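You operate a simulated robot arm through the tools that you are given. There is no shell and no other tool. Be economical: measure what you need, move in short steps, check, and stop when the job is done.

You are at the controls of a simulated two-armed robot. One attempt, no reset.

## Task
Take the red roller shell on the cleaning bench top and put it away on the roller shop bench top. Take the red-band bare arbor and put it on the cleaning bench shelf. Put the red cradle on the gear bench top away on the spares rack top board. Count the grey spacers on the gear bench top, then put as many of the grey condensers from the gear bench top in the dustpan. Pick up the green filter with one hand, pass it to the other hand and put it on the bag shelf top. Open the rag bin lid. The order is free. Set down upright: red roller shell, red cradle, green filter.

The check looks at the end state, three seconds after you hand in, the way a careful person would. Anything else that was tipped, shoved, dropped, spilled or broken makes it a failure. Lids that push on must go on centred and level and be pressed home; caps that screw on are set level and turned clockwise until they are tight.

## Robot
Two 7-joint arms with two-finger parallel grippers on one trunk, on a base that drives. Base frame: it is fixed to the floor where the robot stands at the start and does not move with it; the origin is under the middle of the robot, x ahead of it, y to its left, z up. Lengths are in m, angles in degrees, forces in N, time in s.
The left shoulder is at the start at [0.07, 0.188, 1.215], the right one opposite. With the tool pointing down near the work surface each hand reaches from about 0.3 to 0.8 m from the robot's upright axis, wherever it stands, measured 20 degrees to its own side. Places, roughly: bag shelf top (53x22 cm) [-2.64, 0.06, 0.7]; cleaning bench shelf [0.5, 0.4, 0.3]; dustpan (17x17x9 cm) [-1.5, 1.1, 0.9]; green filter (9x9x19 cm) [-1.3, 1.2, 0.9]; grey condenser (2x3x6 cm) [-1.3, 1.1, 0.9]; grey spacer (2x3x6 cm) [-1.2, 1, 0.9]; rag bin lid [0.5, -0.9, 0.7]; red cradle (6x5x5 cm) [-1.3, 0.8, 0.9]; red roller shell (4x4x8 cm) [0.6, -0.2, 0.9]; red-band bare arbor (17x3x4 cm) [0.4, 0.1, 0.9]; roller shop bench top [0.5, 4.9, 0.9]; spares rack top board [-9.2, 4.1, 1.2]. Payload 3.91 kg a hand.
The TCP of each hand is the grasp point between the finger pads, 0.03 m short of the fingertips. In the tool frame z runs along the fingers and y along their closing line. Largest opening 0.11 m; finger width 0.02, thickness 0.01; the body of the gripper, 0.048 by 0.112 m, starts 0.055 m behind the TCP.
Orientation is that of the tool frame in the base frame, as a unit quaternion [x, y, z, w]. With the fingers straight down and closing along the base's y, the tool's x points along the base's -x, its y along +y and its z along -z.

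## Interface
- The arms move only by the tool servo_tool. It takes "left_deltas", "right_deltas" or both (then of equal length, played together; a hand with none holds still); each is a list of rows, each a list of 3 entries, a list of its own where there are three numbers: the shift along the base's x, y, z in units of 500 mm (1.0 is 500 mm), then the turn, a rotation vector about the base's x, y, z in units of 180 degrees (1.0 is 180 degrees), then the closure in counts, from 0 (fully open) to 255 (shut). In form: [[[tx, ty, tz], [rx, ry, rz], jaw], ...]. A call has 1 to 10 rows; each row is the pose to reach, as a shift and turn from the pose commanded when the call began. A call with a number of a shift or a turn outside -1 to 1 is refused whole. A row lasts 0.2 s, in which the tool goes at most 0.05 m and 8.6 degrees; a call with a longer step from one row to the next is refused whole, and so is a gripper value outside its range. Where a pose cannot be reached the arm comes as near as it can. A force on the tool above 40 N (or 10 N above the force at the start of the call, whichever is more), or a blocked arm, ends the call early, and 0.2 s more pass. The fingers move at their own pace (about 0.072 m/s each) and stop on an object; they squeeze with about 20 N. The grip force told is the motor's: it shows also when the fingers shut on nothing. Time passes only in rows, and 0.2 s behind the last, so rows that repeat a pose let the fingers close. It gives the time, the measured TCP pose, the force on the tool (base axes), the opening and the grip force at its end, in the units of the frame above (readings bear some noise), with the torque about the TCP (base axes, N m) and any sound that the robot's microphone picked up.
- Cameras (640 x 400 px; columns grow to the right, rows downward): "scene" is now at [0.1234, -0.0335, 1.4274]; the picture's right is [-0.39, -0.92, -0.00], its down [-0.67, 0.29, -0.68] and it looks along [0.63, -0.27, -0.73] (base axes); focal length 214 px, centre (320, 200). "left" rides on the left gripper at [0.072, -0.017, -0.103] in its tool frame; the picture's right is [0.23, 0.97, 0.00], its down [-0.76, 0.18, -0.62] and it looks along [-0.61, 0.14, 0.78] (tool axes); focal length 222 px, centre (320, 200). "right" rides on the right gripper at [0.072, 0.017, -0.103] in its tool frame; the picture's right is [-0.23, 0.97, 0.00], its down [-0.76, -0.18, -0.62] and it looks along [-0.61, -0.14, 0.78] (tool axes); focal length 222 px, centre (320, 200). There is no depth. A picture from a camera that has moved, and an enlarged one, comes with that camera's place and axes in the base frame and with its lens.
- camera(camera): a new picture of that camera. It takes no simulated time.
- raise_lower(by): slides the trunk up (or, below 0, down) by that many m; the arms and the scene camera ride with it, the base frame stays. It gives what a move gives, with no picture.
- steer(legs): drives the robot by 1 to 6 legs, each [ahead, turn to the left] in m and degrees, along the robot's own axes; the way and the turn of a leg run together, so that a leg with both is an arc; at most 1.5 m and 180 degrees a leg. The arms and the cameras ride along, it lands a little off, and it stops where it bumps. It gives what a move gives.
- aim_head(pan, tilt): turns the head with the scene camera to pan (to the left, within 86 degrees either way) and tilt (down, from -29 to 69), counted from straight ahead of the robot. It gives what a move gives.
- close_up(camera, box): a new picture of the part [left, top, right, bottom] of that camera's present view, enlarged. It takes no simulated time.
- hand_in(): hands the job in; it is judged then, once.

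Work in short steps. Places have to be worked out from the pictures, the camera data and where the tool is seen: move nearer, look again, correct. Check each grasp and each placing, and mend what went wrong. You have 207 turns and 202 pictures in all, those below and enlarged ones among them. Open the grippers and draw the arms clear of the work before you hand the job in, unless the task says otherwise; then end with one line.

The tools are called after ">>>" by a JSON object that holds its "name" and its "arguments". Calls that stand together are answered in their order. servo_tool: Moves the arms, as the interface text tells. Its arguments: {"type":"object","properties":{"left_deltas":{"type":"array"},"right_deltas":{"type":"array"}},"required":[]} The other tools are called the same way: raise_lower (by) slides the trunk up or down; steer (legs) drives the base; aim_head (pan, tilt) turns the head that bears the scene camera; camera (camera) takes a picture; close_up (camera, box) takes an enlarged picture of a part of a camera's view; hand_in () hands the job in.

At the start:

```text
time_s: 0.0
left_ee_pos: [0.4907, -0.0151, 1.216]
left_tcp_rot: [-0.001, 1.0, 0.0, 0.0]
left_force: [0.0, 0.2, -0.3]
left_wrist_torque: [-0.04, 0.02, 0.01]
left_gripper_width: 0.1099
left_grasp_force: 0.0
right_ee_pos: [0.3633, -0.5192, 1.2429]
right_tcp_rot: [0.0, 1.0, 0.0, 0.0]
right_force: [0.1, -0.1, -0.5]
right_wrist_torque: [0.02, 0.01, 0.01]
right_gripper_width: 0.1101
right_grasp_force: 0.2
trunk travel left (down, up): [-0.725, 0.215]
robot x, y, heading: [-0.001, 0.0, -0.3]
head pan, tilt: [-23.0, 47.0]
```

scene: 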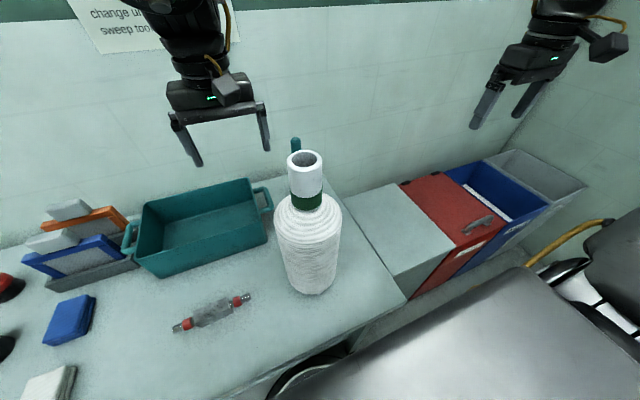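
right: 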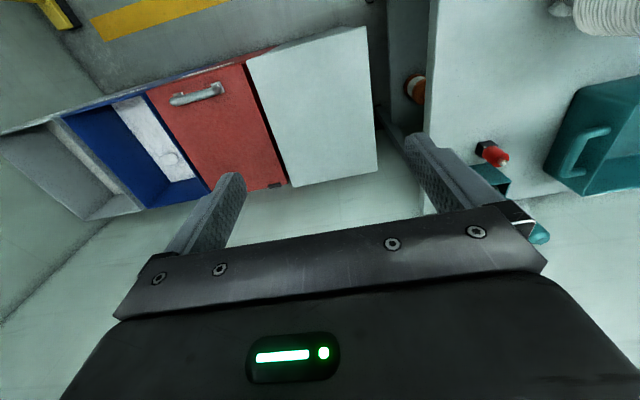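
left: 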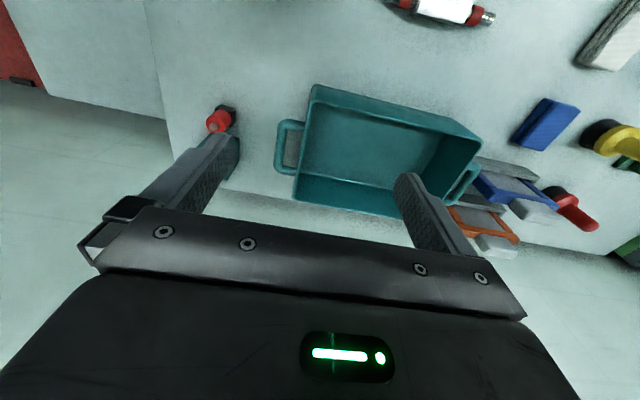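

I'll look around first: the scene ahead, left, and right, to find the items on the cleaning bench.

>>> {"name": "aim_head", "arguments": {"pan": 0, "tilt": 45}}

>>> {"name": "camera", "arguments": {"camera": "scene"}}

>>> {"name": "close_up", "arguments": {"camera": "left", "box": [140, 0, 640, 250]}}

>>> {"name": "close_up", "arguments": {"camera": "right", "box": [380, 60, 640, 260]}}

```text
time_s: 0.9
left_ee_pos: [0.4912, -0.0147, 1.2159]
left_tcp_rot: [0.001, 1.0, 0.0, 0.0]
left_force: [-0.2, 0.0, -0.3]
left_wrist_torque: [0.02, 0.01, 0.01]
left_gripper_width: 0.1099
left_grasp_force: 0.1
right_ee_pos: [0.3635, -0.5185, 1.244]
right_tcp_rot: [0.0, 1.0, -0.001, -0.001]
right_force: [0.3, 0.2, -0.2]
right_wrist_torque: [0.02, 0.0, -0.01]
right_gripper_width: 0.11
right_grasp_force: 0.0
trunk travel left (down, up): [-0.725, 0.215]
robot x, y, heading: [0.002, 0.0041, -0.1]
head pan, tilt: [0.0, 45.0]
```

```text
198 pictures are left
camera scene: at [0.1314, -0.0025, 1.4302], right [0.0, -1.0, 0.0], down [-0.71, 0.0, -0.71], along [0.71, 0.0, -0.71], focal length 214 px, centre (320, 200)
```

scene: 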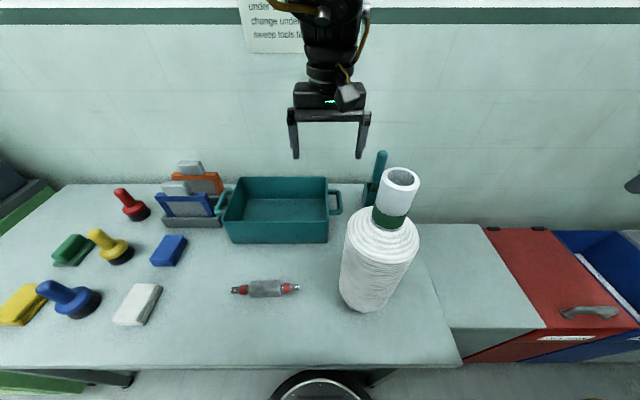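

```text
1.28 times, centred on (390, 125) of left
camera zoom: at [0.418, -0.0315, 1.3187], right [-0.23, 0.97, 0.0], down [0.76, 0.18, 0.62], along [0.61, 0.14, -0.78], focal length 284 px, centre (230, 296)
```

zoom: 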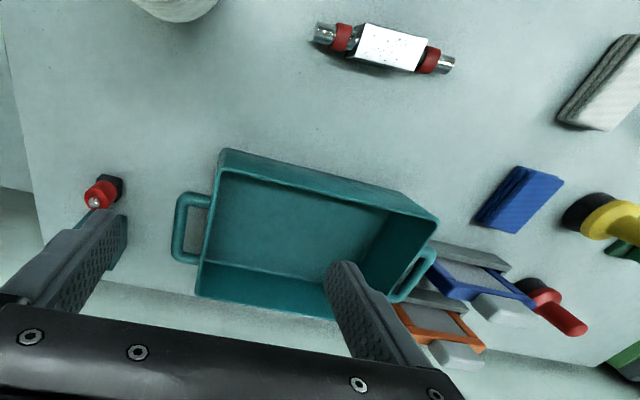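

```text
2.00 times, centred on (510, 160) of right
camera zoom: at [0.2901, -0.5025, 1.3473], right [0.23, 0.97, 0.0], down [0.76, -0.18, 0.62], along [0.61, -0.14, -0.78], focal length 444 px, centre (-60, 280)
```

zoom: 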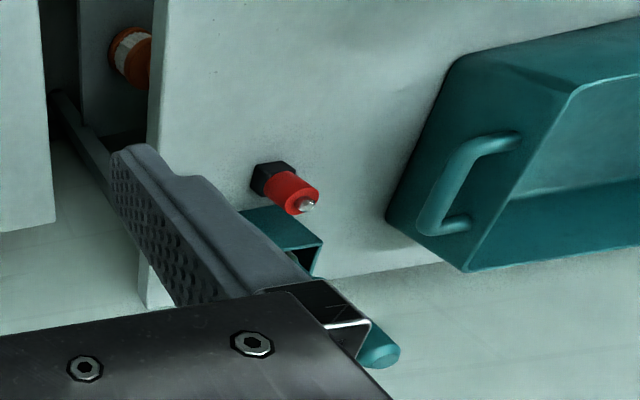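

The red shell stands at about (0.60, -0.18), behind the tall cone. The arbor lies along y at about (0.358, 0.135). I'll bring the left hand above the arbor, turned 90°.

>>> {"name": "servo_tool", "arguments": {"left_deltas": [[[-0.026, 0.03, -0.02], [0, 0, -0.047], 0], [[-0.053, 0.06, -0.04], [0, 0, -0.094], 0], [[-0.08, 0.09, -0.06], [0, 0, -0.141], 0], [[-0.106, 0.12, -0.08], [0, 0, -0.188], 0], [[-0.133, 0.15, -0.1], [0, 0, -0.235], 0], [[-0.16, 0.18, -0.12], [0, 0, -0.282], 0], [[-0.186, 0.21, -0.15], [0, 0, -0.329], 0], [[-0.213, 0.24, -0.18], [0, 0, -0.376], 0], [[-0.24, 0.27, -0.21], [0, 0, -0.423], 0], [[-0.266, 0.3, -0.24], [0, 0, -0.47], 0]]}}

>>> {"name": "camera", "arguments": {"camera": "left"}}

>>> {"name": "camera", "arguments": {"camera": "scene"}}

```text
time_s: 2.0
left_ee_pos: [0.3895, -0.0118, 1.1864]
left_tcp_rot: [0.304, 0.952, -0.002, 0.011]
left_force: [2.4, 2.5, 11.3]
left_wrist_torque: [-0.56, 0.36, 0.03]
left_gripper_width: 0.1082
left_grasp_force: 0.0
left hand out of reach, approached as far as the arm can: row 3, 4, 5
right_ee_pos: [0.3596, -0.5173, 1.2445]
right_tcp_rot: [0.0, 1.0, 0.0, 0.002]
right_force: [-0.3, 0.0, -0.1]
right_wrist_torque: [-0.02, -0.03, -0.03]
right_gripper_width: 0.1101
right_grasp_force: 0.1
trunk travel left (down, up): [-0.725, 0.215]
robot x, y, heading: [-0.0019, 0.0015, -0.1]
head pan, tilt: [0.0, 45.0]
stopped in row 5 (left hand): the force on the tool passed its limit (the readings are from after the stop); the commanded pose is now the measured one
```

```text
195 pictures are left
camera left: at [0.3176, 0.0186, 1.2875], right [0.38, 0.93, 0.0], down [0.71, -0.29, 0.64], along [0.59, -0.24, -0.77], focal length 222 px, centre (320, 200)
```

left: 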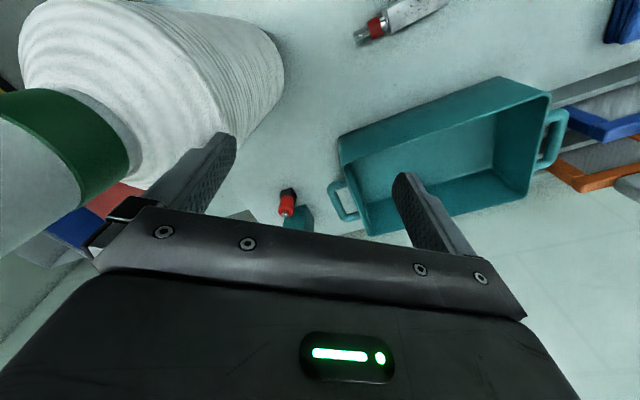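

```text
194 pictures are left
camera scene: at [0.1277, -0.0018, 1.4307], right [0.0, -1.0, 0.0], down [-0.71, 0.0, -0.71], along [0.71, 0.0, -0.71], focal length 214 px, centre (320, 200)
```

scene: 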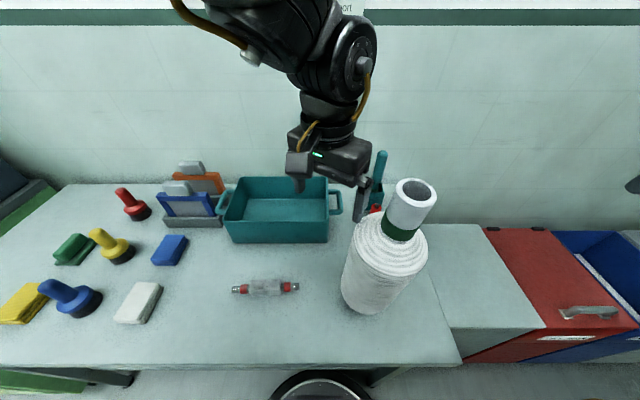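

The finger brushed and tilted the cone. The tilt is small, so I'll ease back slowly in +y and let it settle upright.

>>> {"name": "servo_tool", "arguments": {"left_deltas": [[[0, 0.01, 0], [0, 0, 0], 0], [[0, 0.02, 0], [0, 0, 0], 0], [[0, 0.03, 0], [0, 0, 0], 0], [[0, 0.045, 0], [0, 0, 0], 0], [[0, 0.06, 0], [0, 0, 0], 0], [[0, 0.08, 0], [0, 0, 0], 0], [[0, 0.1, 0], [0, 0, 0], 0], [[0, 0.13, 0], [0, 0, 0], 0]]}}

>>> {"name": "camera", "arguments": {"camera": "scene"}}

```text
time_s: 3.8
left_ee_pos: [0.3718, 0.0025, 1.1846]
left_tcp_rot: [0.304, 0.953, -0.003, 0.007]
left_force: [0.8, 1.2, 7.1]
left_wrist_torque: [-0.33, 0.25, -0.01]
left_gripper_width: 0.1092
left_grasp_force: 0.1
left hand out of reach, approached as far as the arm can: row 1, 2, 3, 4, 5, 6, 7, 8
right_ee_pos: [0.3636, -0.5186, 1.2428]
right_tcp_rot: [0.0, 1.0, 0.001, 0.001]
right_force: [-0.1, -0.4, 0.1]
right_wrist_torque: [-0.01, -0.03, 0.0]
right_gripper_width: 0.1101
right_grasp_force: 0.1
trunk travel left (down, up): [-0.725, 0.215]
robot x, y, heading: [0.0003, 0.0005, -0.1]
head pan, tilt: [0.0, 45.0]
```

```text
193 pictures are left
camera scene: at [0.1314, -0.002, 1.4301], right [0.0, -1.0, 0.0], down [-0.71, 0.0, -0.71], along [0.71, 0.0, -0.71], focal length 214 px, centre (320, 200)
```

scene: 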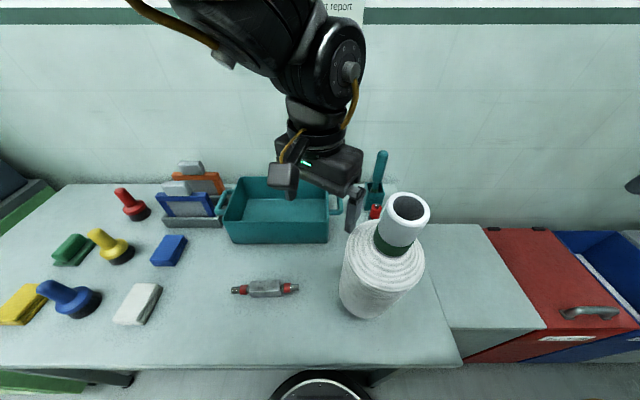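

The hand is at a joint limit and still touches the cone, so I'll go straight up and unturn it.

>>> {"name": "servo_tool", "arguments": {"left_deltas": [[[0, 0.0, 0.03], [0, 0, 0.0], 0], [[0, 0.0, 0.06], [0, 0, 0], 0], [[0, 0.0, 0.1], [0, 0, 0], 0], [[0, 0.0, 0.15], [0, 0, 0], 0], [[0, 0.0, 0.2], [0, 0, 0], 0], [[0, 0.0, 0.25], [0, 0, 0], 0]]}}

>>> {"name": "camera", "arguments": {"camera": "scene"}}

```text
time_s: 5.2
left_ee_pos: [0.3897, -0.0218, 1.3057]
left_tcp_rot: [0.303, 0.953, -0.005, 0.005]
left_force: [0.0, -0.3, 1.0]
left_wrist_torque: [-0.01, 0.01, 0.02]
left_gripper_width: 0.1105
left_grasp_force: 0.1
left hand out of reach, approached as far as the arm can: row 2, 3, 4, 5, 6
right_ee_pos: [0.3637, -0.5197, 1.2427]
right_tcp_rot: [0.0, 1.0, 0.0, 0.0]
right_force: [0.0, 0.1, 0.3]
right_wrist_torque: [0.01, 0.04, -0.02]
right_gripper_width: 0.11
right_grasp_force: 0.1
trunk travel left (down, up): [-0.725, 0.215]
robot x, y, heading: [0.0011, -0.0016, -0.0]
head pan, tilt: [0.0, 45.0]
```

```text
192 pictures are left
camera scene: at [0.1315, -0.0023, 1.4302], right [0.0, -1.0, 0.0], down [-0.71, 0.0, -0.71], along [0.71, 0.0, -0.71], focal length 214 px, centre (320, 200)
```

scene: 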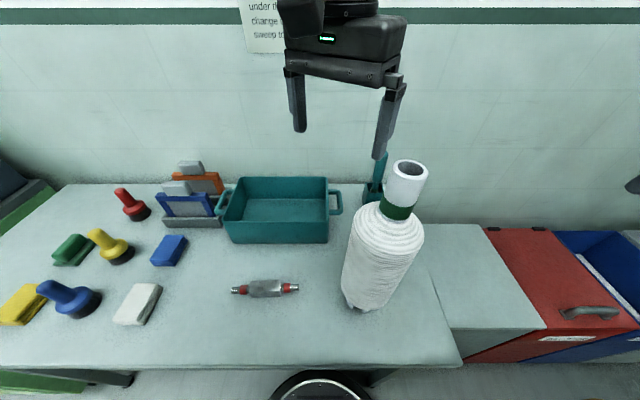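

I'm free of the cone and clear above it. I'll turn the hand back the other way, which also lets time pass, and check the cone.

>>> {"name": "servo_tool", "arguments": {"left_deltas": [[[0.0, 0.02, 0.02], [0, 0, 0.047], 0], [[0.0, 0.04, 0.02], [0, 0, 0.094], 0], [[0.0, 0.08, 0.02], [0, 0, 0.141], 0], [[0.0, 0.12, 0.02], [0, 0, 0.188], 0], [[-0.0, 0.17, 0.0], [0, 0, 0.235], 0], [[0.0, 0.22, 0.0], [0, 0, 0.282], 0], [[0.0, 0.26, 0.0], [0, 0, 0.329], 0], [[0.0, 0.3, 0.0], [0, 0, 0.376], 0], [[0.0, 0.3, 0.0], [0, 0, 0.423], 0], [[0.0, 0.3, 0.0], [0, 0, 0.47], 0]]}}

>>> {"name": "camera", "arguments": {"camera": "scene"}}

```text
time_s: 7.4
left_ee_pos: [0.3906, 0.1302, 1.3059]
left_tcp_rot: [-0.417, 0.909, 0.004, 0.007]
left_force: [0.0, 0.4, 0.2]
left_wrist_torque: [-0.04, -0.01, 0.03]
left_gripper_width: 0.1101
left_grasp_force: 0.2
right_ee_pos: [0.3645, -0.5183, 1.2427]
right_tcp_rot: [-0.001, 1.0, 0.0, 0.001]
right_force: [0.4, 0.4, 0.9]
right_wrist_torque: [0.0, 0.04, 0.01]
right_gripper_width: 0.1099
right_grasp_force: 0.1
trunk travel left (down, up): [-0.725, 0.215]
robot x, y, heading: [0.0019, 0.0012, -0.0]
head pan, tilt: [0.0, 45.0]
```

```text
191 pictures are left
camera scene: at [0.132, -0.0023, 1.4302], right [0.0, -1.0, 0.0], down [-0.71, 0.0, -0.71], along [0.71, 0.0, -0.71], focal length 214 px, centre (320, 200)
```

scene: 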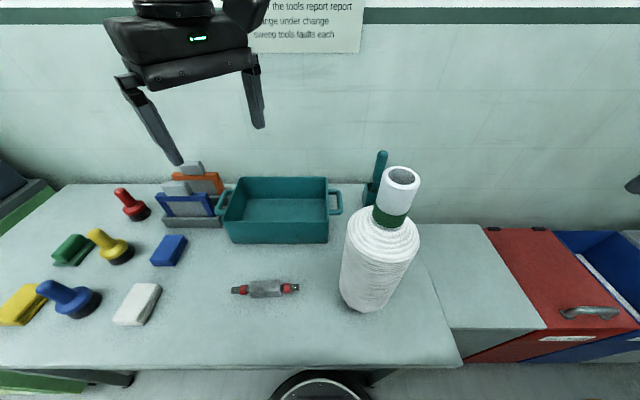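

The cone stands upright in its original place. This turn direction works, so I'll finish the turn to 90° and descend above the arbor.

>>> {"name": "servo_tool", "arguments": {"left_deltas": [[[-0.01, 0.0, -0.05], [0, 0, 0.046], 0], [[-0.02, 0.002, -0.12], [0, 0, 0.092], 0], [[-0.03, 0.004, -0.2], [0, 0, 0.138], 0], [[-0.045, 0.006, -0.28], [0, 0, 0.184], 0], [[-0.055, 0.008, -0.37], [0, 0, 0.226], 0], [[-0.065, 0.01, -0.46], [0, 0, 0.226], 0], [[-0.065, 0.01, -0.55], [0, 0, 0.226], 0], [[-0.065, 0.01, -0.6], [0, 0, 0.226], 0]]}}

>>> {"name": "camera", "arguments": {"camera": "scene"}}

>>> {"name": "camera", "arguments": {"camera": "left"}}

```text
time_s: 9.2
left_ee_pos: [0.3584, 0.1353, 1.0057]
left_tcp_rot: [-0.706, 0.709, 0.004, 0.005]
left_force: [0.4, 0.0, 0.9]
left_wrist_torque: [0.01, 0.01, 0.0]
left_gripper_width: 0.1101
left_grasp_force: 0.1
right_ee_pos: [0.3642, -0.5188, 1.2445]
right_tcp_rot: [-0.001, 1.0, 0.0, 0.0]
right_force: [0.2, -0.7, 0.2]
right_wrist_torque: [-0.03, -0.02, 0.02]
right_gripper_width: 0.1097
right_grasp_force: 0.1
trunk travel left (down, up): [-0.725, 0.215]
robot x, y, heading: [-0.0007, -0.0033, 0.0]
head pan, tilt: [0.0, 45.0]
```

```text
190 pictures are left
camera scene: at [0.132, -0.0019, 1.4302], right [0.0, -1.0, 0.0], down [-0.71, 0.0, -0.71], along [0.71, 0.0, -0.71], focal length 214 px, centre (320, 200)
```

scene: 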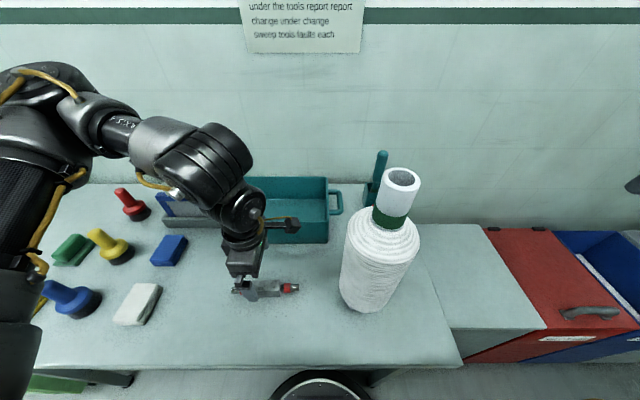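

```text
189 pictures are left
camera left: at [0.3746, 0.0606, 1.1076], right [-0.97, -0.22, 0.0], down [-0.17, 0.75, 0.64], along [-0.14, 0.62, -0.77], focal length 222 px, centre (320, 200)
```

left: 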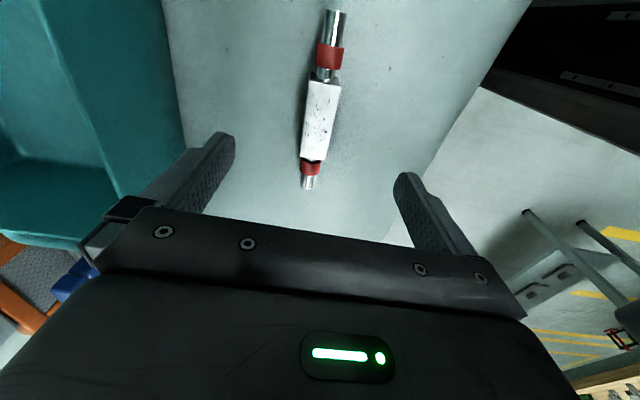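

The arbor is centered between the fingers at about (0.355, 0.138). I'll descend and close.

>>> {"name": "servo_tool", "arguments": {"left_deltas": [[[-0.004, 0.004, -0.07], [0, 0, 0], 0], [[-0.006, 0.005, -0.14], [0, 0, 0], 0], [[-0.006, 0.005, -0.19], [0, 0, 0], 0], [[-0.006, 0.005, -0.216], [0, 0, 0], 0], [[-0.006, 0.005, -0.216], [0, 0, 0], 255], [[-0.006, 0.005, -0.216], [0, 0, 0], 255], [[-0.006, 0.005, -0.216], [0, 0, 0], 255], [[-0.006, 0.005, -0.216], [0, 0, 0], 255], [[-0.006, 0.005, -0.216], [0, 0, 0], 255]]}}

>>> {"name": "camera", "arguments": {"camera": "left"}}

```text
time_s: 11.2
left_ee_pos: [0.3554, 0.137, 0.898]
left_tcp_rot: [-0.706, 0.709, 0.007, 0.005]
left_force: [-0.2, -1.3, -0.3]
left_wrist_torque: [-0.08, -0.04, -0.07]
left_gripper_width: 0.0298
left_grasp_force: 20.0
right_ee_pos: [0.3636, -0.5179, 1.2429]
right_tcp_rot: [0.0, 1.0, 0.0, 0.0]
right_force: [0.6, 0.2, -0.1]
right_wrist_torque: [0.01, -0.04, 0.02]
right_gripper_width: 0.11
right_grasp_force: 0.1
trunk travel left (down, up): [-0.725, 0.215]
robot x, y, heading: [0.001, 0.0012, 0.2]
head pan, tilt: [0.0, 45.0]
```

```text
188 pictures are left
camera left: at [0.3713, 0.0626, 1.0003], right [-0.97, -0.22, 0.0], down [-0.17, 0.75, 0.64], along [-0.14, 0.62, -0.77], focal length 222 px, centre (320, 200)
```

left: 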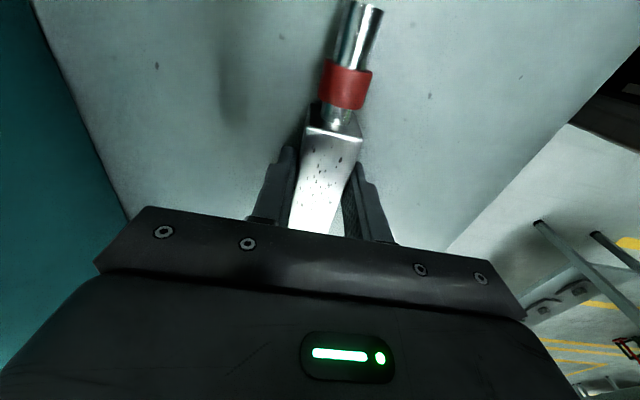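

The grip holds at 30 mm on the square body. I'll lift, then back off to look under the bench.

>>> {"name": "servo_tool", "arguments": {"left_deltas": [[[0, 0, 0.06], [0, 0, 0], 255], [[0, 0, 0.14], [0, 0, 0], 255], [[0, 0, 0.22], [0, 0, 0], 255], [[0, 0, 0.3], [0, 0, 0], 255]]}}

>>> {"name": "steer", "arguments": {"legs": [[-0.75, 0]]}}

>>> {"name": "aim_head", "arguments": {"pan": 10, "tilt": 38}}

>>> {"name": "camera", "arguments": {"camera": "scene"}}

```text
time_s: 12.2
left_ee_pos: [0.3544, 0.1373, 1.0504]
left_tcp_rot: [-0.706, 0.709, 0.006, 0.007]
left_force: [0.0, -0.8, -2.4]
left_wrist_torque: [0.0, 0.0, -0.01]
left_gripper_width: 0.0301
left_grasp_force: 19.8
right_ee_pos: [0.3629, -0.5186, 1.2441]
right_tcp_rot: [0.0, 1.0, 0.0, -0.001]
right_force: [-0.2, 0.4, -0.8]
right_wrist_torque: [-0.02, 0.02, -0.01]
right_gripper_width: 0.1102
right_grasp_force: 0.1
trunk travel left (down, up): [-0.725, 0.215]
robot x, y, heading: [0.0022, 0.0027, 0.0]
head pan, tilt: [0.0, 45.0]
```

```text
time_s: 16.2
left_ee_pos: [-0.3886, 0.137, 1.0488]
left_tcp_rot: [-0.705, 0.709, 0.007, 0.006]
left_force: [0.1, 0.6, -2.4]
left_wrist_torque: [-0.02, -0.01, 0.03]
left_gripper_width: 0.0297
left_grasp_force: 20.2
right_ee_pos: [-0.3813, -0.5184, 1.2418]
right_tcp_rot: [0.002, 1.0, -0.001, -0.001]
right_force: [-1.0, 0.5, -0.4]
right_wrist_torque: [0.02, -0.05, -0.02]
right_gripper_width: 0.1099
right_grasp_force: 0.0
trunk travel left (down, up): [-0.725, 0.215]
robot x, y, heading: [-0.7421, 0.0027, -0.1]
head pan, tilt: [0.0, 45.0]
```

```text
time_s: 16.9
left_ee_pos: [-0.3897, 0.1377, 1.0496]
left_tcp_rot: [-0.705, 0.709, 0.007, 0.006]
left_force: [-0.4, -0.7, -2.5]
left_wrist_torque: [-0.02, 0.0, -0.03]
left_gripper_width: 0.0298
left_grasp_force: 19.7
right_ee_pos: [-0.3811, -0.5189, 1.2422]
right_tcp_rot: [0.001, 1.0, -0.001, 0.0]
right_force: [-0.2, 0.6, -1.2]
right_wrist_torque: [-0.01, 0.0, 0.01]
right_gripper_width: 0.1099
right_grasp_force: 0.0
trunk travel left (down, up): [-0.725, 0.215]
robot x, y, heading: [-0.7455, 0.0051, 0.0]
head pan, tilt: [10.0, 38.0]
```

```text
187 pictures are left
camera scene: at [-0.609, 0.0131, 1.4404], right [0.17, -0.99, 0.0], down [-0.61, -0.11, -0.79], along [0.78, 0.14, -0.62], focal length 214 px, centre (320, 200)
```

scene: 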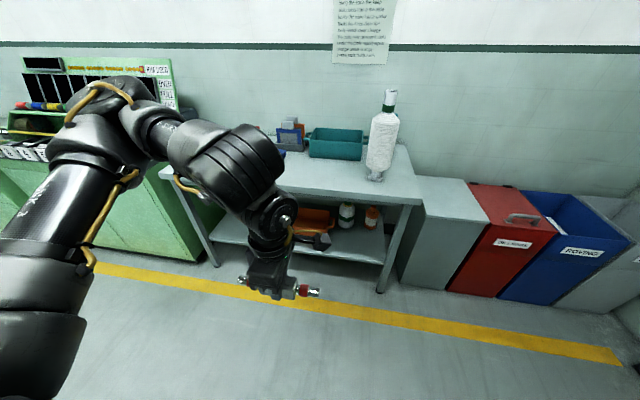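

The shelf is visible under the bench with some bottles on it. I'll lower the trunk to see it level.

>>> {"name": "raise_lower", "arguments": {"by": -0.6}}

>>> {"name": "aim_head", "arguments": {"pan": 5, "tilt": 20}}

>>> {"name": "camera", "arguments": {"camera": "scene"}}

```text
refused: -0.6 is not a number from -0.4 to 0.4
```

```text
time_s: 17.7
left_ee_pos: [-0.389, 0.1369, 1.0488]
left_tcp_rot: [-0.706, 0.708, 0.006, 0.006]
left_force: [-0.1, 0.5, -3.2]
left_wrist_torque: [0.03, 0.01, 0.01]
left_gripper_width: 0.0301
left_grasp_force: 19.9
right_ee_pos: [-0.3809, -0.518, 1.2423]
right_tcp_rot: [0.001, 1.0, 0.0, -0.001]
right_force: [0.7, -0.1, 0.1]
right_wrist_torque: [0.01, 0.01, 0.0]
right_gripper_width: 0.11
right_grasp_force: 0.2
trunk travel left (down, up): [-0.725, 0.215]
robot x, y, heading: [-0.7421, 0.0029, -0.1]
head pan, tilt: [5.0, 20.0]
```

```text
186 pictures are left
camera scene: at [-0.6007, 0.0063, 1.4688], right [0.09, -1.0, 0.0], down [-0.34, -0.03, -0.94], along [0.94, 0.08, -0.34], focal length 214 px, centre (320, 200)
```

scene: 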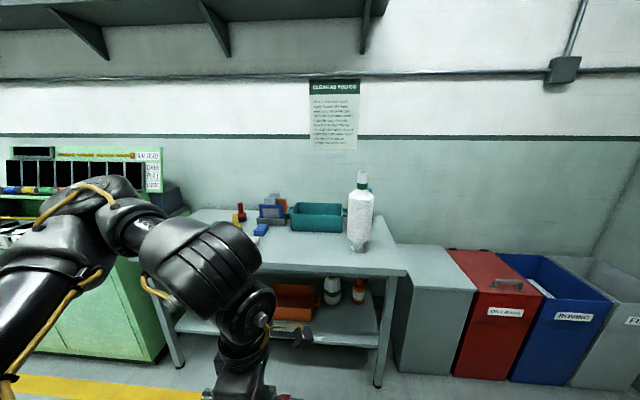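

>>> {"name": "raise_lower", "arguments": {"by": -0.4}}

>>> {"name": "raise_lower", "arguments": {"by": -0.2}}

>>> {"name": "camera", "arguments": {"camera": "scene"}}

```text
time_s: 21.6
left_ee_pos: [-0.3887, 0.1374, 0.6498]
left_tcp_rot: [-0.706, 0.708, 0.007, 0.006]
left_force: [0.3, 0.6, -2.5]
left_wrist_torque: [0.0, -0.01, -0.01]
left_gripper_width: 0.0303
left_grasp_force: 19.7
right_ee_pos: [-0.3817, -0.5188, 0.8433]
right_tcp_rot: [0.001, 1.0, 0.0, -0.001]
right_force: [0.1, 0.0, -0.9]
right_wrist_torque: [0.04, 0.02, 0.04]
right_gripper_width: 0.1098
right_grasp_force: 0.1
trunk travel left (down, up): [-0.325, 0.615]
robot x, y, heading: [-0.7435, -0.0001, -0.1]
head pan, tilt: [5.0, 20.0]
```

```text
time_s: 23.7
left_ee_pos: [-0.3881, 0.1376, 0.4477]
left_tcp_rot: [-0.705, 0.709, 0.007, 0.006]
left_force: [-0.3, -0.5, -2.4]
left_wrist_torque: [-0.03, -0.03, 0.02]
left_gripper_width: 0.0297
left_grasp_force: 19.8
right_ee_pos: [-0.3816, -0.5179, 0.6442]
right_tcp_rot: [0.0, 1.0, -0.001, 0.0]
right_force: [0.0, 0.7, -0.4]
right_wrist_torque: [-0.02, -0.02, 0.0]
right_gripper_width: 0.1101
right_grasp_force: 0.1
trunk travel left (down, up): [-0.125, 0.815]
robot x, y, heading: [-0.7443, 0.0, -0.2]
head pan, tilt: [5.0, 20.0]
```

```text
185 pictures are left
camera scene: at [-0.601, 0.0063, 0.8689], right [0.09, -1.0, 0.0], down [-0.34, -0.03, -0.94], along [0.94, 0.08, -0.34], focal length 214 px, centre (320, 200)
```

scene: 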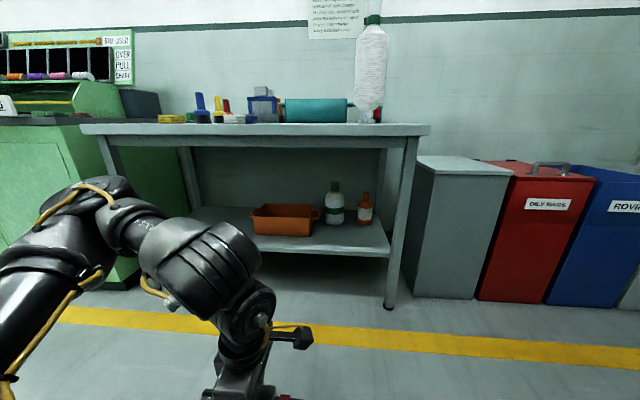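

The shelf's right part in front of the bottles is free (x 0.23–0.45, y -0.2–0.09). I'll extend the left arm forward, keeping the tool vertical so the square body lands flat.

>>> {"name": "servo_tool", "arguments": {"left_deltas": [[[0.06, -0.03, 0], [0, 0, 0], 255], [[0.12, -0.07, 0], [0, 0, 0], 255], [[0.18, -0.11, 0], [0, 0, 0], 255], [[0.24, -0.15, 0], [0, 0, 0], 255], [[0.3, -0.19, 0], [0, 0, 0], 255], [[0.36, -0.23, 0], [0, 0, 0], 255], [[0.42, -0.26, 0], [0, 0, 0], 255]]}}

>>> {"name": "camera", "arguments": {"camera": "scene"}}

>>> {"name": "camera", "arguments": {"camera": "right"}}

```text
time_s: 25.3
left_ee_pos: [-0.1795, 0.0067, 0.4476]
left_tcp_rot: [-0.705, 0.71, 0.006, 0.006]
left_force: [0.3, -0.6, -3.2]
left_wrist_torque: [0.0, -0.01, 0.04]
left_gripper_width: 0.0301
left_grasp_force: 19.7
right_ee_pos: [-0.3814, -0.5181, 0.6435]
right_tcp_rot: [0.001, 1.0, 0.0, 0.0]
right_force: [-0.6, 0.6, 0.2]
right_wrist_torque: [0.03, 0.03, -0.01]
right_gripper_width: 0.1102
right_grasp_force: 0.2
trunk travel left (down, up): [-0.125, 0.815]
robot x, y, heading: [-0.7411, 0.0003, -0.0]
head pan, tilt: [5.0, 20.0]
```

```text
184 pictures are left
camera scene: at [-0.6008, 0.006, 0.8688], right [0.09, -1.0, 0.0], down [-0.34, -0.03, -0.94], along [0.94, 0.08, -0.34], focal length 214 px, centre (320, 200)
```

scene: 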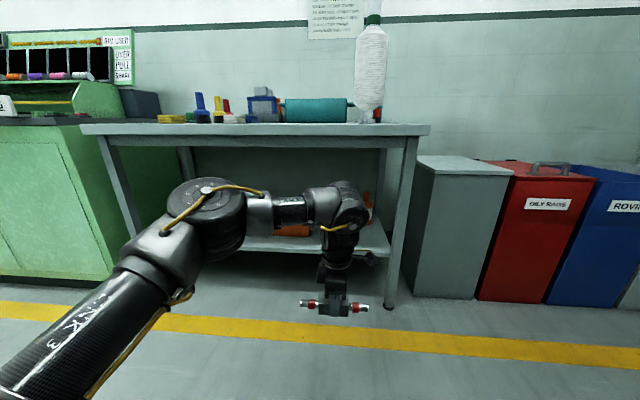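

```text
183 pictures are left
camera right: at [-0.4545, -0.5025, 0.7469], right [0.23, 0.97, 0.0], down [0.76, -0.18, 0.62], along [0.61, -0.14, -0.78], focal length 222 px, centre (320, 200)
```

right: 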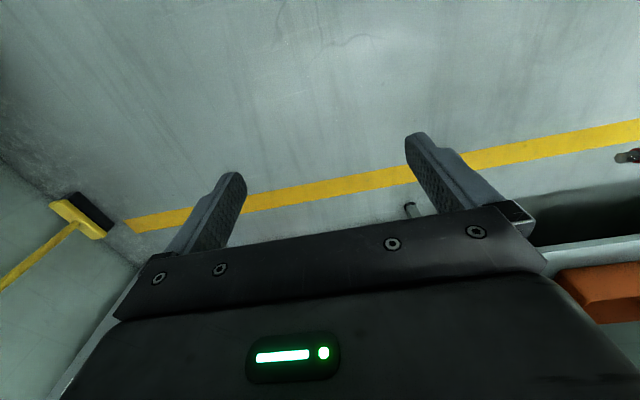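

The wrist top is ~0.30 m above the TCP, so it fits below the bench (underside ~0.79). The shelf top is ~0.31. I'll lower 0.07 and drive in 0.50.

>>> {"name": "raise_lower", "arguments": {"by": -0.07}}

>>> {"name": "steer", "arguments": {"legs": [[0.45, 0]]}}

>>> {"name": "camera", "arguments": {"camera": "scene"}}

>>> {"name": "camera", "arguments": {"camera": "left"}}

```text
time_s: 26.4
left_ee_pos: [-0.1812, 0.0066, 0.379]
left_tcp_rot: [-0.705, 0.709, 0.007, 0.005]
left_force: [0.0, -0.4, -2.8]
left_wrist_torque: [-0.04, 0.01, -0.04]
left_gripper_width: 0.0301
left_grasp_force: 19.8
right_ee_pos: [-0.3826, -0.5202, 0.5725]
right_tcp_rot: [0.0, 1.0, 0.0, 0.0]
right_force: [1.1, -0.5, 0.1]
right_wrist_torque: [0.02, -0.01, 0.0]
right_gripper_width: 0.1098
right_grasp_force: 0.1
trunk travel left (down, up): [-0.055, 0.885]
robot x, y, heading: [-0.7468, -0.0009, -0.2]
head pan, tilt: [5.0, 20.0]
```

```text
time_s: 29.1
left_ee_pos: [0.2708, 0.0078, 0.3794]
left_tcp_rot: [-0.706, 0.708, 0.007, 0.006]
left_force: [0.3, -0.2, -3.5]
left_wrist_torque: [-0.02, -0.03, -0.02]
left_gripper_width: 0.0297
left_grasp_force: 20.1
right_ee_pos: [0.0697, -0.5181, 0.5739]
right_tcp_rot: [0.001, 1.0, 0.0, 0.0]
right_force: [-0.4, -0.6, -0.4]
right_wrist_torque: [-0.01, 0.03, -0.01]
right_gripper_width: 0.1098
right_grasp_force: 0.0
trunk travel left (down, up): [-0.055, 0.885]
robot x, y, heading: [-0.2931, -0.0048, -0.1]
head pan, tilt: [5.0, 20.0]
```

```text
182 pictures are left
camera scene: at [-0.15, 0.006, 0.7988], right [0.09, -1.0, 0.0], down [-0.34, -0.03, -0.94], along [0.94, 0.08, -0.34], focal length 214 px, centre (320, 200)
```

scene: 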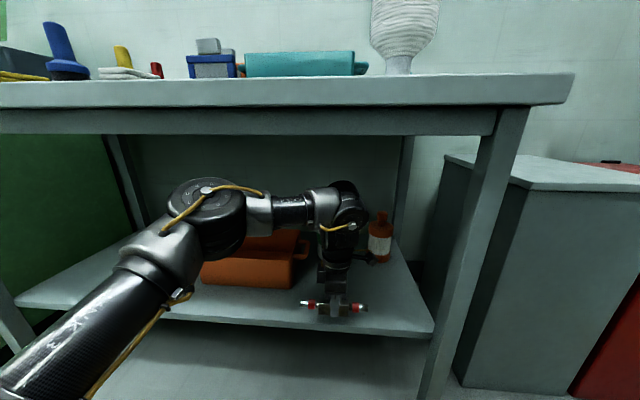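

```text
181 pictures are left
camera left: at [0.2871, -0.066, 0.4803], right [-0.97, -0.22, 0.0], down [-0.17, 0.75, 0.64], along [-0.14, 0.62, -0.77], focal length 222 px, centre (320, 200)
```

left: 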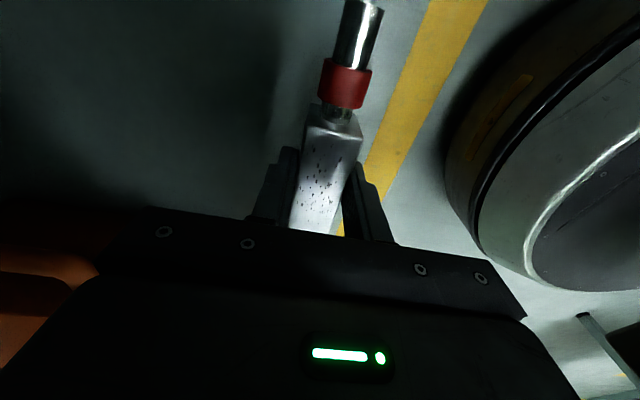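

The shelf's front edge is at x≈0.275 and the tray's right end is near y 0.12. I'll drive 0.1 more and shift the hand to y≈-0.04 before lowering.

>>> {"name": "steer", "arguments": {"legs": [[0.1, 0]]}}

>>> {"name": "servo_tool", "arguments": {"left_deltas": [[[0, -0.05, 0], [0, 0, 0], 255], [[0, -0.1, 0], [0, 0, 0], 255], [[0, -0.1, -0.02], [0, 0, 0], 255]]}}

>>> {"name": "camera", "arguments": {"camera": "scene"}}

>>> {"name": "camera", "arguments": {"camera": "left"}}

```text
time_s: 30.3
left_ee_pos: [0.3701, 0.008, 0.3789]
left_tcp_rot: [-0.705, 0.709, 0.007, 0.006]
left_force: [0.6, -0.1, -2.7]
left_wrist_torque: [-0.02, 0.01, -0.02]
left_gripper_width: 0.0299
left_grasp_force: 20.0
right_ee_pos: [0.169, -0.5185, 0.5722]
right_tcp_rot: [0.001, 1.0, 0.0, 0.0]
right_force: [-0.9, -0.5, 0.1]
right_wrist_torque: [0.04, 0.0, 0.02]
right_gripper_width: 0.1099
right_grasp_force: 0.0
trunk travel left (down, up): [-0.055, 0.885]
robot x, y, heading: [-0.1929, 0.0023, -0.1]
head pan, tilt: [5.0, 20.0]
```

```text
time_s: 31.1
left_ee_pos: [0.3698, -0.0423, 0.3682]
left_tcp_rot: [-0.705, 0.709, 0.006, 0.005]
left_force: [0.3, 0.1, -2.3]
left_wrist_torque: [0.0, -0.01, 0.02]
left_gripper_width: 0.0298
left_grasp_force: 19.6
right_ee_pos: [0.1679, -0.5189, 0.5739]
right_tcp_rot: [0.0, 1.0, 0.001, 0.0]
right_force: [-0.4, 0.0, 1.1]
right_wrist_torque: [0.0, 0.02, 0.01]
right_gripper_width: 0.1101
right_grasp_force: 0.0
trunk travel left (down, up): [-0.055, 0.885]
robot x, y, heading: [-0.1945, -0.0009, -0.1]
head pan, tilt: [5.0, 20.0]
```

```text
180 pictures are left
camera scene: at [-0.0512, 0.0057, 0.7988], right [0.09, -1.0, 0.0], down [-0.34, -0.03, -0.94], along [0.94, 0.08, -0.34], focal length 214 px, centre (320, 200)
```

scene: 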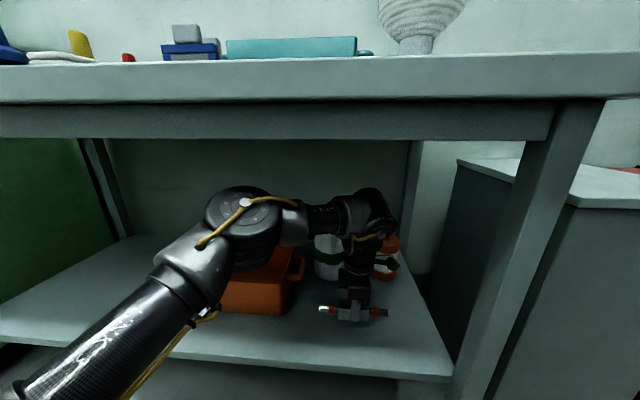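

```text
179 pictures are left
camera left: at [0.3861, -0.1166, 0.4697], right [-0.97, -0.22, 0.0], down [-0.17, 0.75, 0.64], along [-0.14, 0.62, -0.77], focal length 222 px, centre (320, 200)
```

left: 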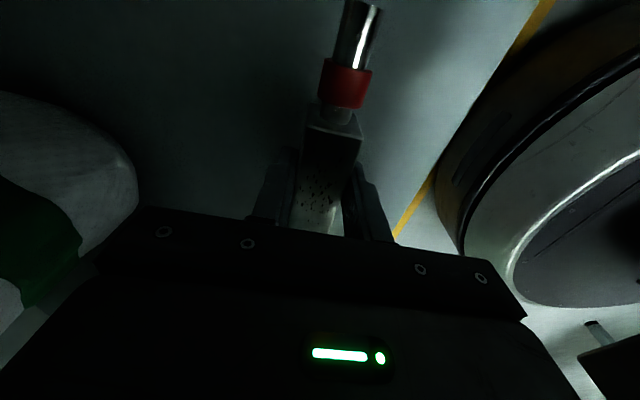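

It's clear of the tray and bottles. I'll lower in small steps, watching the force.

>>> {"name": "servo_tool", "arguments": {"left_deltas": [[[0, 0, -0.012], [0, 0, 0], 255], [[0, 0, -0.024], [0, 0, 0], 255], [[0, 0, -0.03], [0, 0, 0], 255]]}}

>>> {"name": "close_up", "arguments": {"camera": "scene", "box": [280, 220, 480, 370]}}

```text
time_s: 31.9
left_ee_pos: [0.3702, -0.0431, 0.3533]
left_tcp_rot: [-0.705, 0.709, 0.006, 0.005]
left_force: [-0.2, 0.7, -2.7]
left_wrist_torque: [0.0, -0.01, -0.02]
left_gripper_width: 0.0298
left_grasp_force: 19.8
right_ee_pos: [0.1688, -0.5186, 0.5735]
right_tcp_rot: [0.001, 1.0, -0.001, 0.0]
right_force: [0.3, -0.7, 0.0]
right_wrist_torque: [0.01, -0.01, 0.04]
right_gripper_width: 0.11
right_grasp_force: 0.1
trunk travel left (down, up): [-0.055, 0.885]
robot x, y, heading: [-0.1946, 0.0004, 0.1]
head pan, tilt: [5.0, 20.0]
```

```text
2.67 times, centred on (380, 295) of scene
camera zoom: at [-0.0511, 0.0058, 0.7988], right [0.09, -1.0, 0.0], down [-0.34, -0.03, -0.94], along [0.94, 0.08, -0.34], focal length 572 px, centre (160, -53)
```

zoom: 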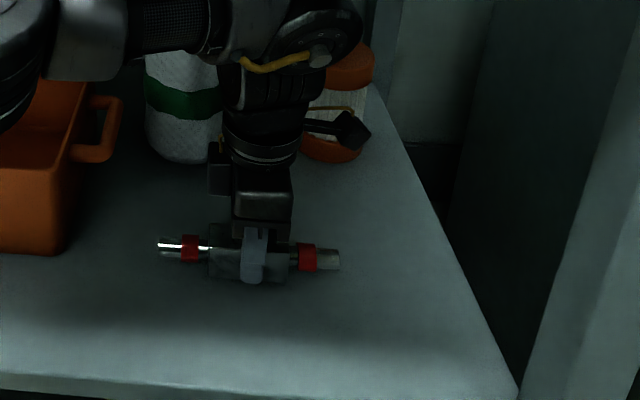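

>>> {"name": "servo_tool", "arguments": {"left_deltas": [[[0, 0, -0.006], [0, 0, 0], 255], [[0, 0, -0.012], [0, 0, 0], 255]]}}

```text
time_s: 32.5
left_ee_pos: [0.3703, -0.0431, 0.3476]
left_tcp_rot: [-0.705, 0.709, 0.006, 0.006]
left_force: [-0.5, 1.5, -3.3]
left_wrist_torque: [0.0, -0.03, -0.01]
left_gripper_width: 0.0299
left_grasp_force: 20.2
right_ee_pos: [0.169, -0.519, 0.5734]
right_tcp_rot: [0.001, 1.0, 0.001, 0.0]
right_force: [0.2, 0.1, 0.6]
right_wrist_torque: [0.0, -0.01, -0.02]
right_gripper_width: 0.1101
right_grasp_force: 0.1
trunk travel left (down, up): [-0.055, 0.885]
robot x, y, heading: [-0.1938, 0.0008, 0.1]
head pan, tilt: [5.0, 20.0]
```

No contact yet; the arbor still weighs on the hand. I'll step further down.

>>> {"name": "servo_tool", "arguments": {"left_deltas": [[[0, 0, -0.006], [0, 0, 0], 255], [[0, 0, -0.012], [0, 0, 0], 255], [[0, 0, -0.016], [0, 0, 0], 255]]}}

>>> {"name": "close_up", "arguments": {"camera": "scene", "box": [280, 220, 480, 370]}}

```text
time_s: 33.3
left_ee_pos: [0.3704, -0.0428, 0.3389]
left_tcp_rot: [-0.705, 0.709, 0.007, 0.005]
left_force: [-0.6, 0.2, -3.1]
left_wrist_torque: [-0.04, 0.03, 0.0]
left_gripper_width: 0.0298
left_grasp_force: 20.1
right_ee_pos: [0.1682, -0.5185, 0.5735]
right_tcp_rot: [0.001, 1.0, 0.0, 0.0]
right_force: [0.7, -0.3, 0.9]
right_wrist_torque: [0.01, 0.0, -0.03]
right_gripper_width: 0.1101
right_grasp_force: 0.1
trunk travel left (down, up): [-0.055, 0.885]
robot x, y, heading: [-0.1939, 0.0001, 0.1]
head pan, tilt: [5.0, 20.0]
```

```text
2.67 times, centred on (380, 295) of scene
camera zoom: at [-0.0511, 0.0058, 0.7988], right [0.09, -1.0, 0.0], down [-0.34, -0.03, -0.94], along [0.94, 0.08, -0.34], focal length 572 px, centre (160, -53)
```

zoom: 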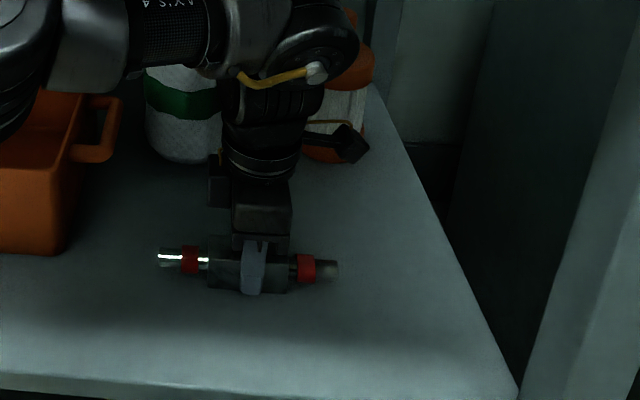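

>>> {"name": "servo_tool", "arguments": {"left_deltas": [[[0, 0, -0.006], [0, 0, 0], 255], [[0, 0, -0.012], [0, 0, 0], 255], [[0, 0, -0.018], [0, 0, 0], 255]]}}

```text
time_s: 34.1
left_ee_pos: [0.3696, -0.0419, 0.3323]
left_tcp_rot: [-0.705, 0.709, 0.006, 0.007]
left_force: [0.8, -1.0, 15.9]
left_wrist_torque: [0.0, 0.2, -0.03]
left_gripper_width: 0.0298
left_grasp_force: 20.0
right_ee_pos: [0.1674, -0.52, 0.5746]
right_tcp_rot: [0.0, 1.0, 0.0, 0.001]
right_force: [-0.1, 0.4, 0.0]
right_wrist_torque: [0.04, 0.01, -0.02]
right_gripper_width: 0.1099
right_grasp_force: 0.1
trunk travel left (down, up): [-0.055, 0.885]
robot x, y, heading: [-0.196, -0.0011, 0.2]
head pan, tilt: [5.0, 20.0]
```

Contact at TCP z≈0.332. I'll open and rise straight up, then check.

>>> {"name": "servo_tool", "arguments": {"left_deltas": [[[0, 0, 0.002], [0, 0, 0], 120], [[0, 0, 0.002], [0, 0, 0], 80], [[0, 0, 0.002], [0, 0, 0], 40], [[0, 0, 0.04], [0, 0, 0], 40], [[0, 0, 0.1], [0, 0, 0], 40], [[0, 0, 0.16], [0, 0, 0], 40]]}}

>>> {"name": "close_up", "arguments": {"camera": "scene", "box": [280, 220, 480, 370]}}

```text
time_s: 35.5
left_ee_pos: [0.3694, -0.0419, 0.4102]
left_tcp_rot: [-0.705, 0.709, 0.007, 0.005]
left_force: [0.1, 0.6, 0.3]
left_wrist_torque: [-0.03, 0.0, 0.0]
left_gripper_width: 0.0928
left_grasp_force: 0.1
right_ee_pos: [0.1683, -0.5195, 0.5733]
right_tcp_rot: [0.002, 1.0, 0.0, 0.0]
right_force: [0.4, -0.6, -0.1]
right_wrist_torque: [0.04, 0.0, -0.03]
right_gripper_width: 0.1101
right_grasp_force: 0.0
trunk travel left (down, up): [-0.055, 0.885]
robot x, y, heading: [-0.1969, -0.0014, -0.2]
head pan, tilt: [5.0, 20.0]
```

```text
2.67 times, centred on (380, 295) of scene
camera zoom: at [-0.0513, 0.0058, 0.7988], right [0.09, -1.0, 0.0], down [-0.34, -0.03, -0.94], along [0.94, 0.08, -0.34], focal length 572 px, centre (160, -53)
```

zoom: 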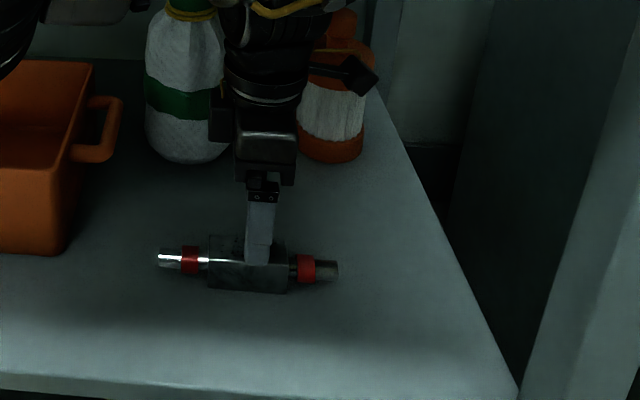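

The arbor lies flat on the shelf. I'll back out and raise the trunk.

>>> {"name": "steer", "arguments": {"legs": [[-0.6, 0]]}}

>>> {"name": "raise_lower", "arguments": {"by": 0.4}}

>>> {"name": "raise_lower", "arguments": {"by": 0.27}}

>>> {"name": "steer", "arguments": {"legs": [[0, -90], [0.6, 0], [0, 90]]}}

>>> {"name": "aim_head", "arguments": {"pan": 0, "tilt": 35}}

>>> {"name": "camera", "arguments": {"camera": "scene"}}

```text
time_s: 38.9
left_ee_pos: [-0.2258, -0.041, 0.4097]
left_tcp_rot: [-0.706, 0.708, 0.007, 0.006]
left_force: [-0.9, -0.8, 0.0]
left_wrist_torque: [-0.01, -0.04, 0.01]
left_gripper_width: 0.0927
left_grasp_force: 0.2
right_ee_pos: [-0.4266, -0.5177, 0.5739]
right_tcp_rot: [-0.002, 1.0, 0.0, 0.0]
right_force: [0.4, 0.0, 0.1]
right_wrist_torque: [0.01, -0.01, 0.03]
right_gripper_width: 0.1101
right_grasp_force: 0.1
trunk travel left (down, up): [-0.055, 0.885]
robot x, y, heading: [-0.7894, -0.0033, -0.1]
head pan, tilt: [5.0, 20.0]
```

```text
time_s: 42.7
left_ee_pos: [-0.2252, -0.0404, 0.8103]
left_tcp_rot: [-0.706, 0.709, 0.006, 0.007]
left_force: [-0.2, -0.5, -1.4]
left_wrist_torque: [-0.04, 0.02, -0.02]
left_gripper_width: 0.0927
left_grasp_force: 0.1
right_ee_pos: [-0.4259, -0.5175, 0.9737]
right_tcp_rot: [0.0, 1.0, 0.0, 0.0]
right_force: [0.5, 0.5, 0.3]
right_wrist_torque: [0.01, 0.01, -0.02]
right_gripper_width: 0.1099
right_grasp_force: 0.1
trunk travel left (down, up): [-0.455, 0.485]
robot x, y, heading: [-0.7898, 0.0047, -0.1]
head pan, tilt: [5.0, 20.0]
```

```text
time_s: 45.4
left_ee_pos: [-0.2256, -0.0407, 1.0803]
left_tcp_rot: [-0.706, 0.708, 0.007, 0.005]
left_force: [0.2, -0.2, -0.6]
left_wrist_torque: [-0.05, 0.02, -0.01]
left_gripper_width: 0.0928
left_grasp_force: 0.2
right_ee_pos: [-0.4264, -0.5191, 1.2433]
right_tcp_rot: [-0.001, 1.0, 0.0, 0.0]
right_force: [1.0, 0.4, 0.0]
right_wrist_torque: [0.04, -0.04, -0.01]
right_gripper_width: 0.11
right_grasp_force: 0.1
trunk travel left (down, up): [-0.725, 0.215]
robot x, y, heading: [-0.793, -0.0022, 0.1]
head pan, tilt: [5.0, 20.0]
```

```text
time_s: 56.4
left_ee_pos: [-0.2175, -0.6246, 1.0796]
left_tcp_rot: [0.714, -0.7, -0.007, -0.006]
left_force: [-0.3, 0.2, -0.4]
left_wrist_torque: [-0.02, -0.01, 0.01]
left_gripper_width: 0.0927
left_grasp_force: 0.1
right_ee_pos: [-0.4062, -1.1062, 1.2436]
right_tcp_rot: [-0.012, 1.0, 0.0, 0.0]
right_force: [0.4, -0.1, -0.6]
right_wrist_torque: [0.03, -0.02, -0.01]
right_gripper_width: 0.11
right_grasp_force: 0.1
trunk travel left (down, up): [-0.725, 0.215]
robot x, y, heading: [-0.7852, -0.5946, 1.3]
head pan, tilt: [5.0, 20.0]
```

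```text
time_s: 57.2
left_ee_pos: [-0.2168, -0.624, 1.081]
left_tcp_rot: [0.714, -0.7, -0.006, -0.005]
left_force: [0.4, 0.1, 0.4]
left_wrist_torque: [-0.01, 0.0, -0.04]
left_gripper_width: 0.0923
left_grasp_force: 0.1
right_ee_pos: [-0.4067, -1.1056, 1.2434]
right_tcp_rot: [-0.013, 1.0, 0.0, 0.001]
right_force: [0.3, -0.2, -0.2]
right_wrist_torque: [0.03, -0.02, -0.02]
right_gripper_width: 0.1096
right_grasp_force: 0.1
trunk travel left (down, up): [-0.725, 0.215]
robot x, y, heading: [-0.7828, -0.6002, 1.4]
head pan, tilt: [0.0, 35.0]
```

```text
175 pictures are left
camera scene: at [-0.6437, -0.5949, 1.4451], right [0.02, -1.0, 0.0], down [-0.57, -0.01, -0.82], along [0.82, 0.02, -0.57], focal length 214 px, centre (320, 200)
```

scene: 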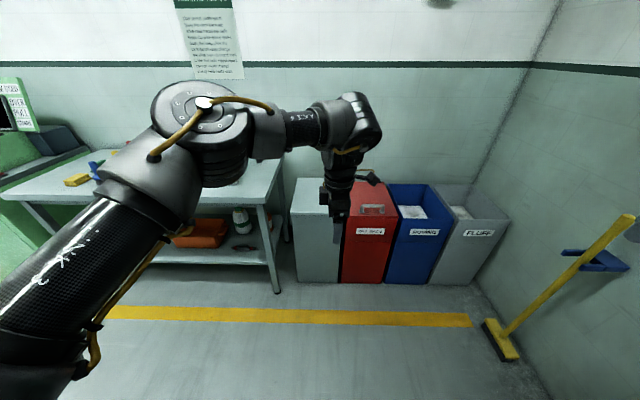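

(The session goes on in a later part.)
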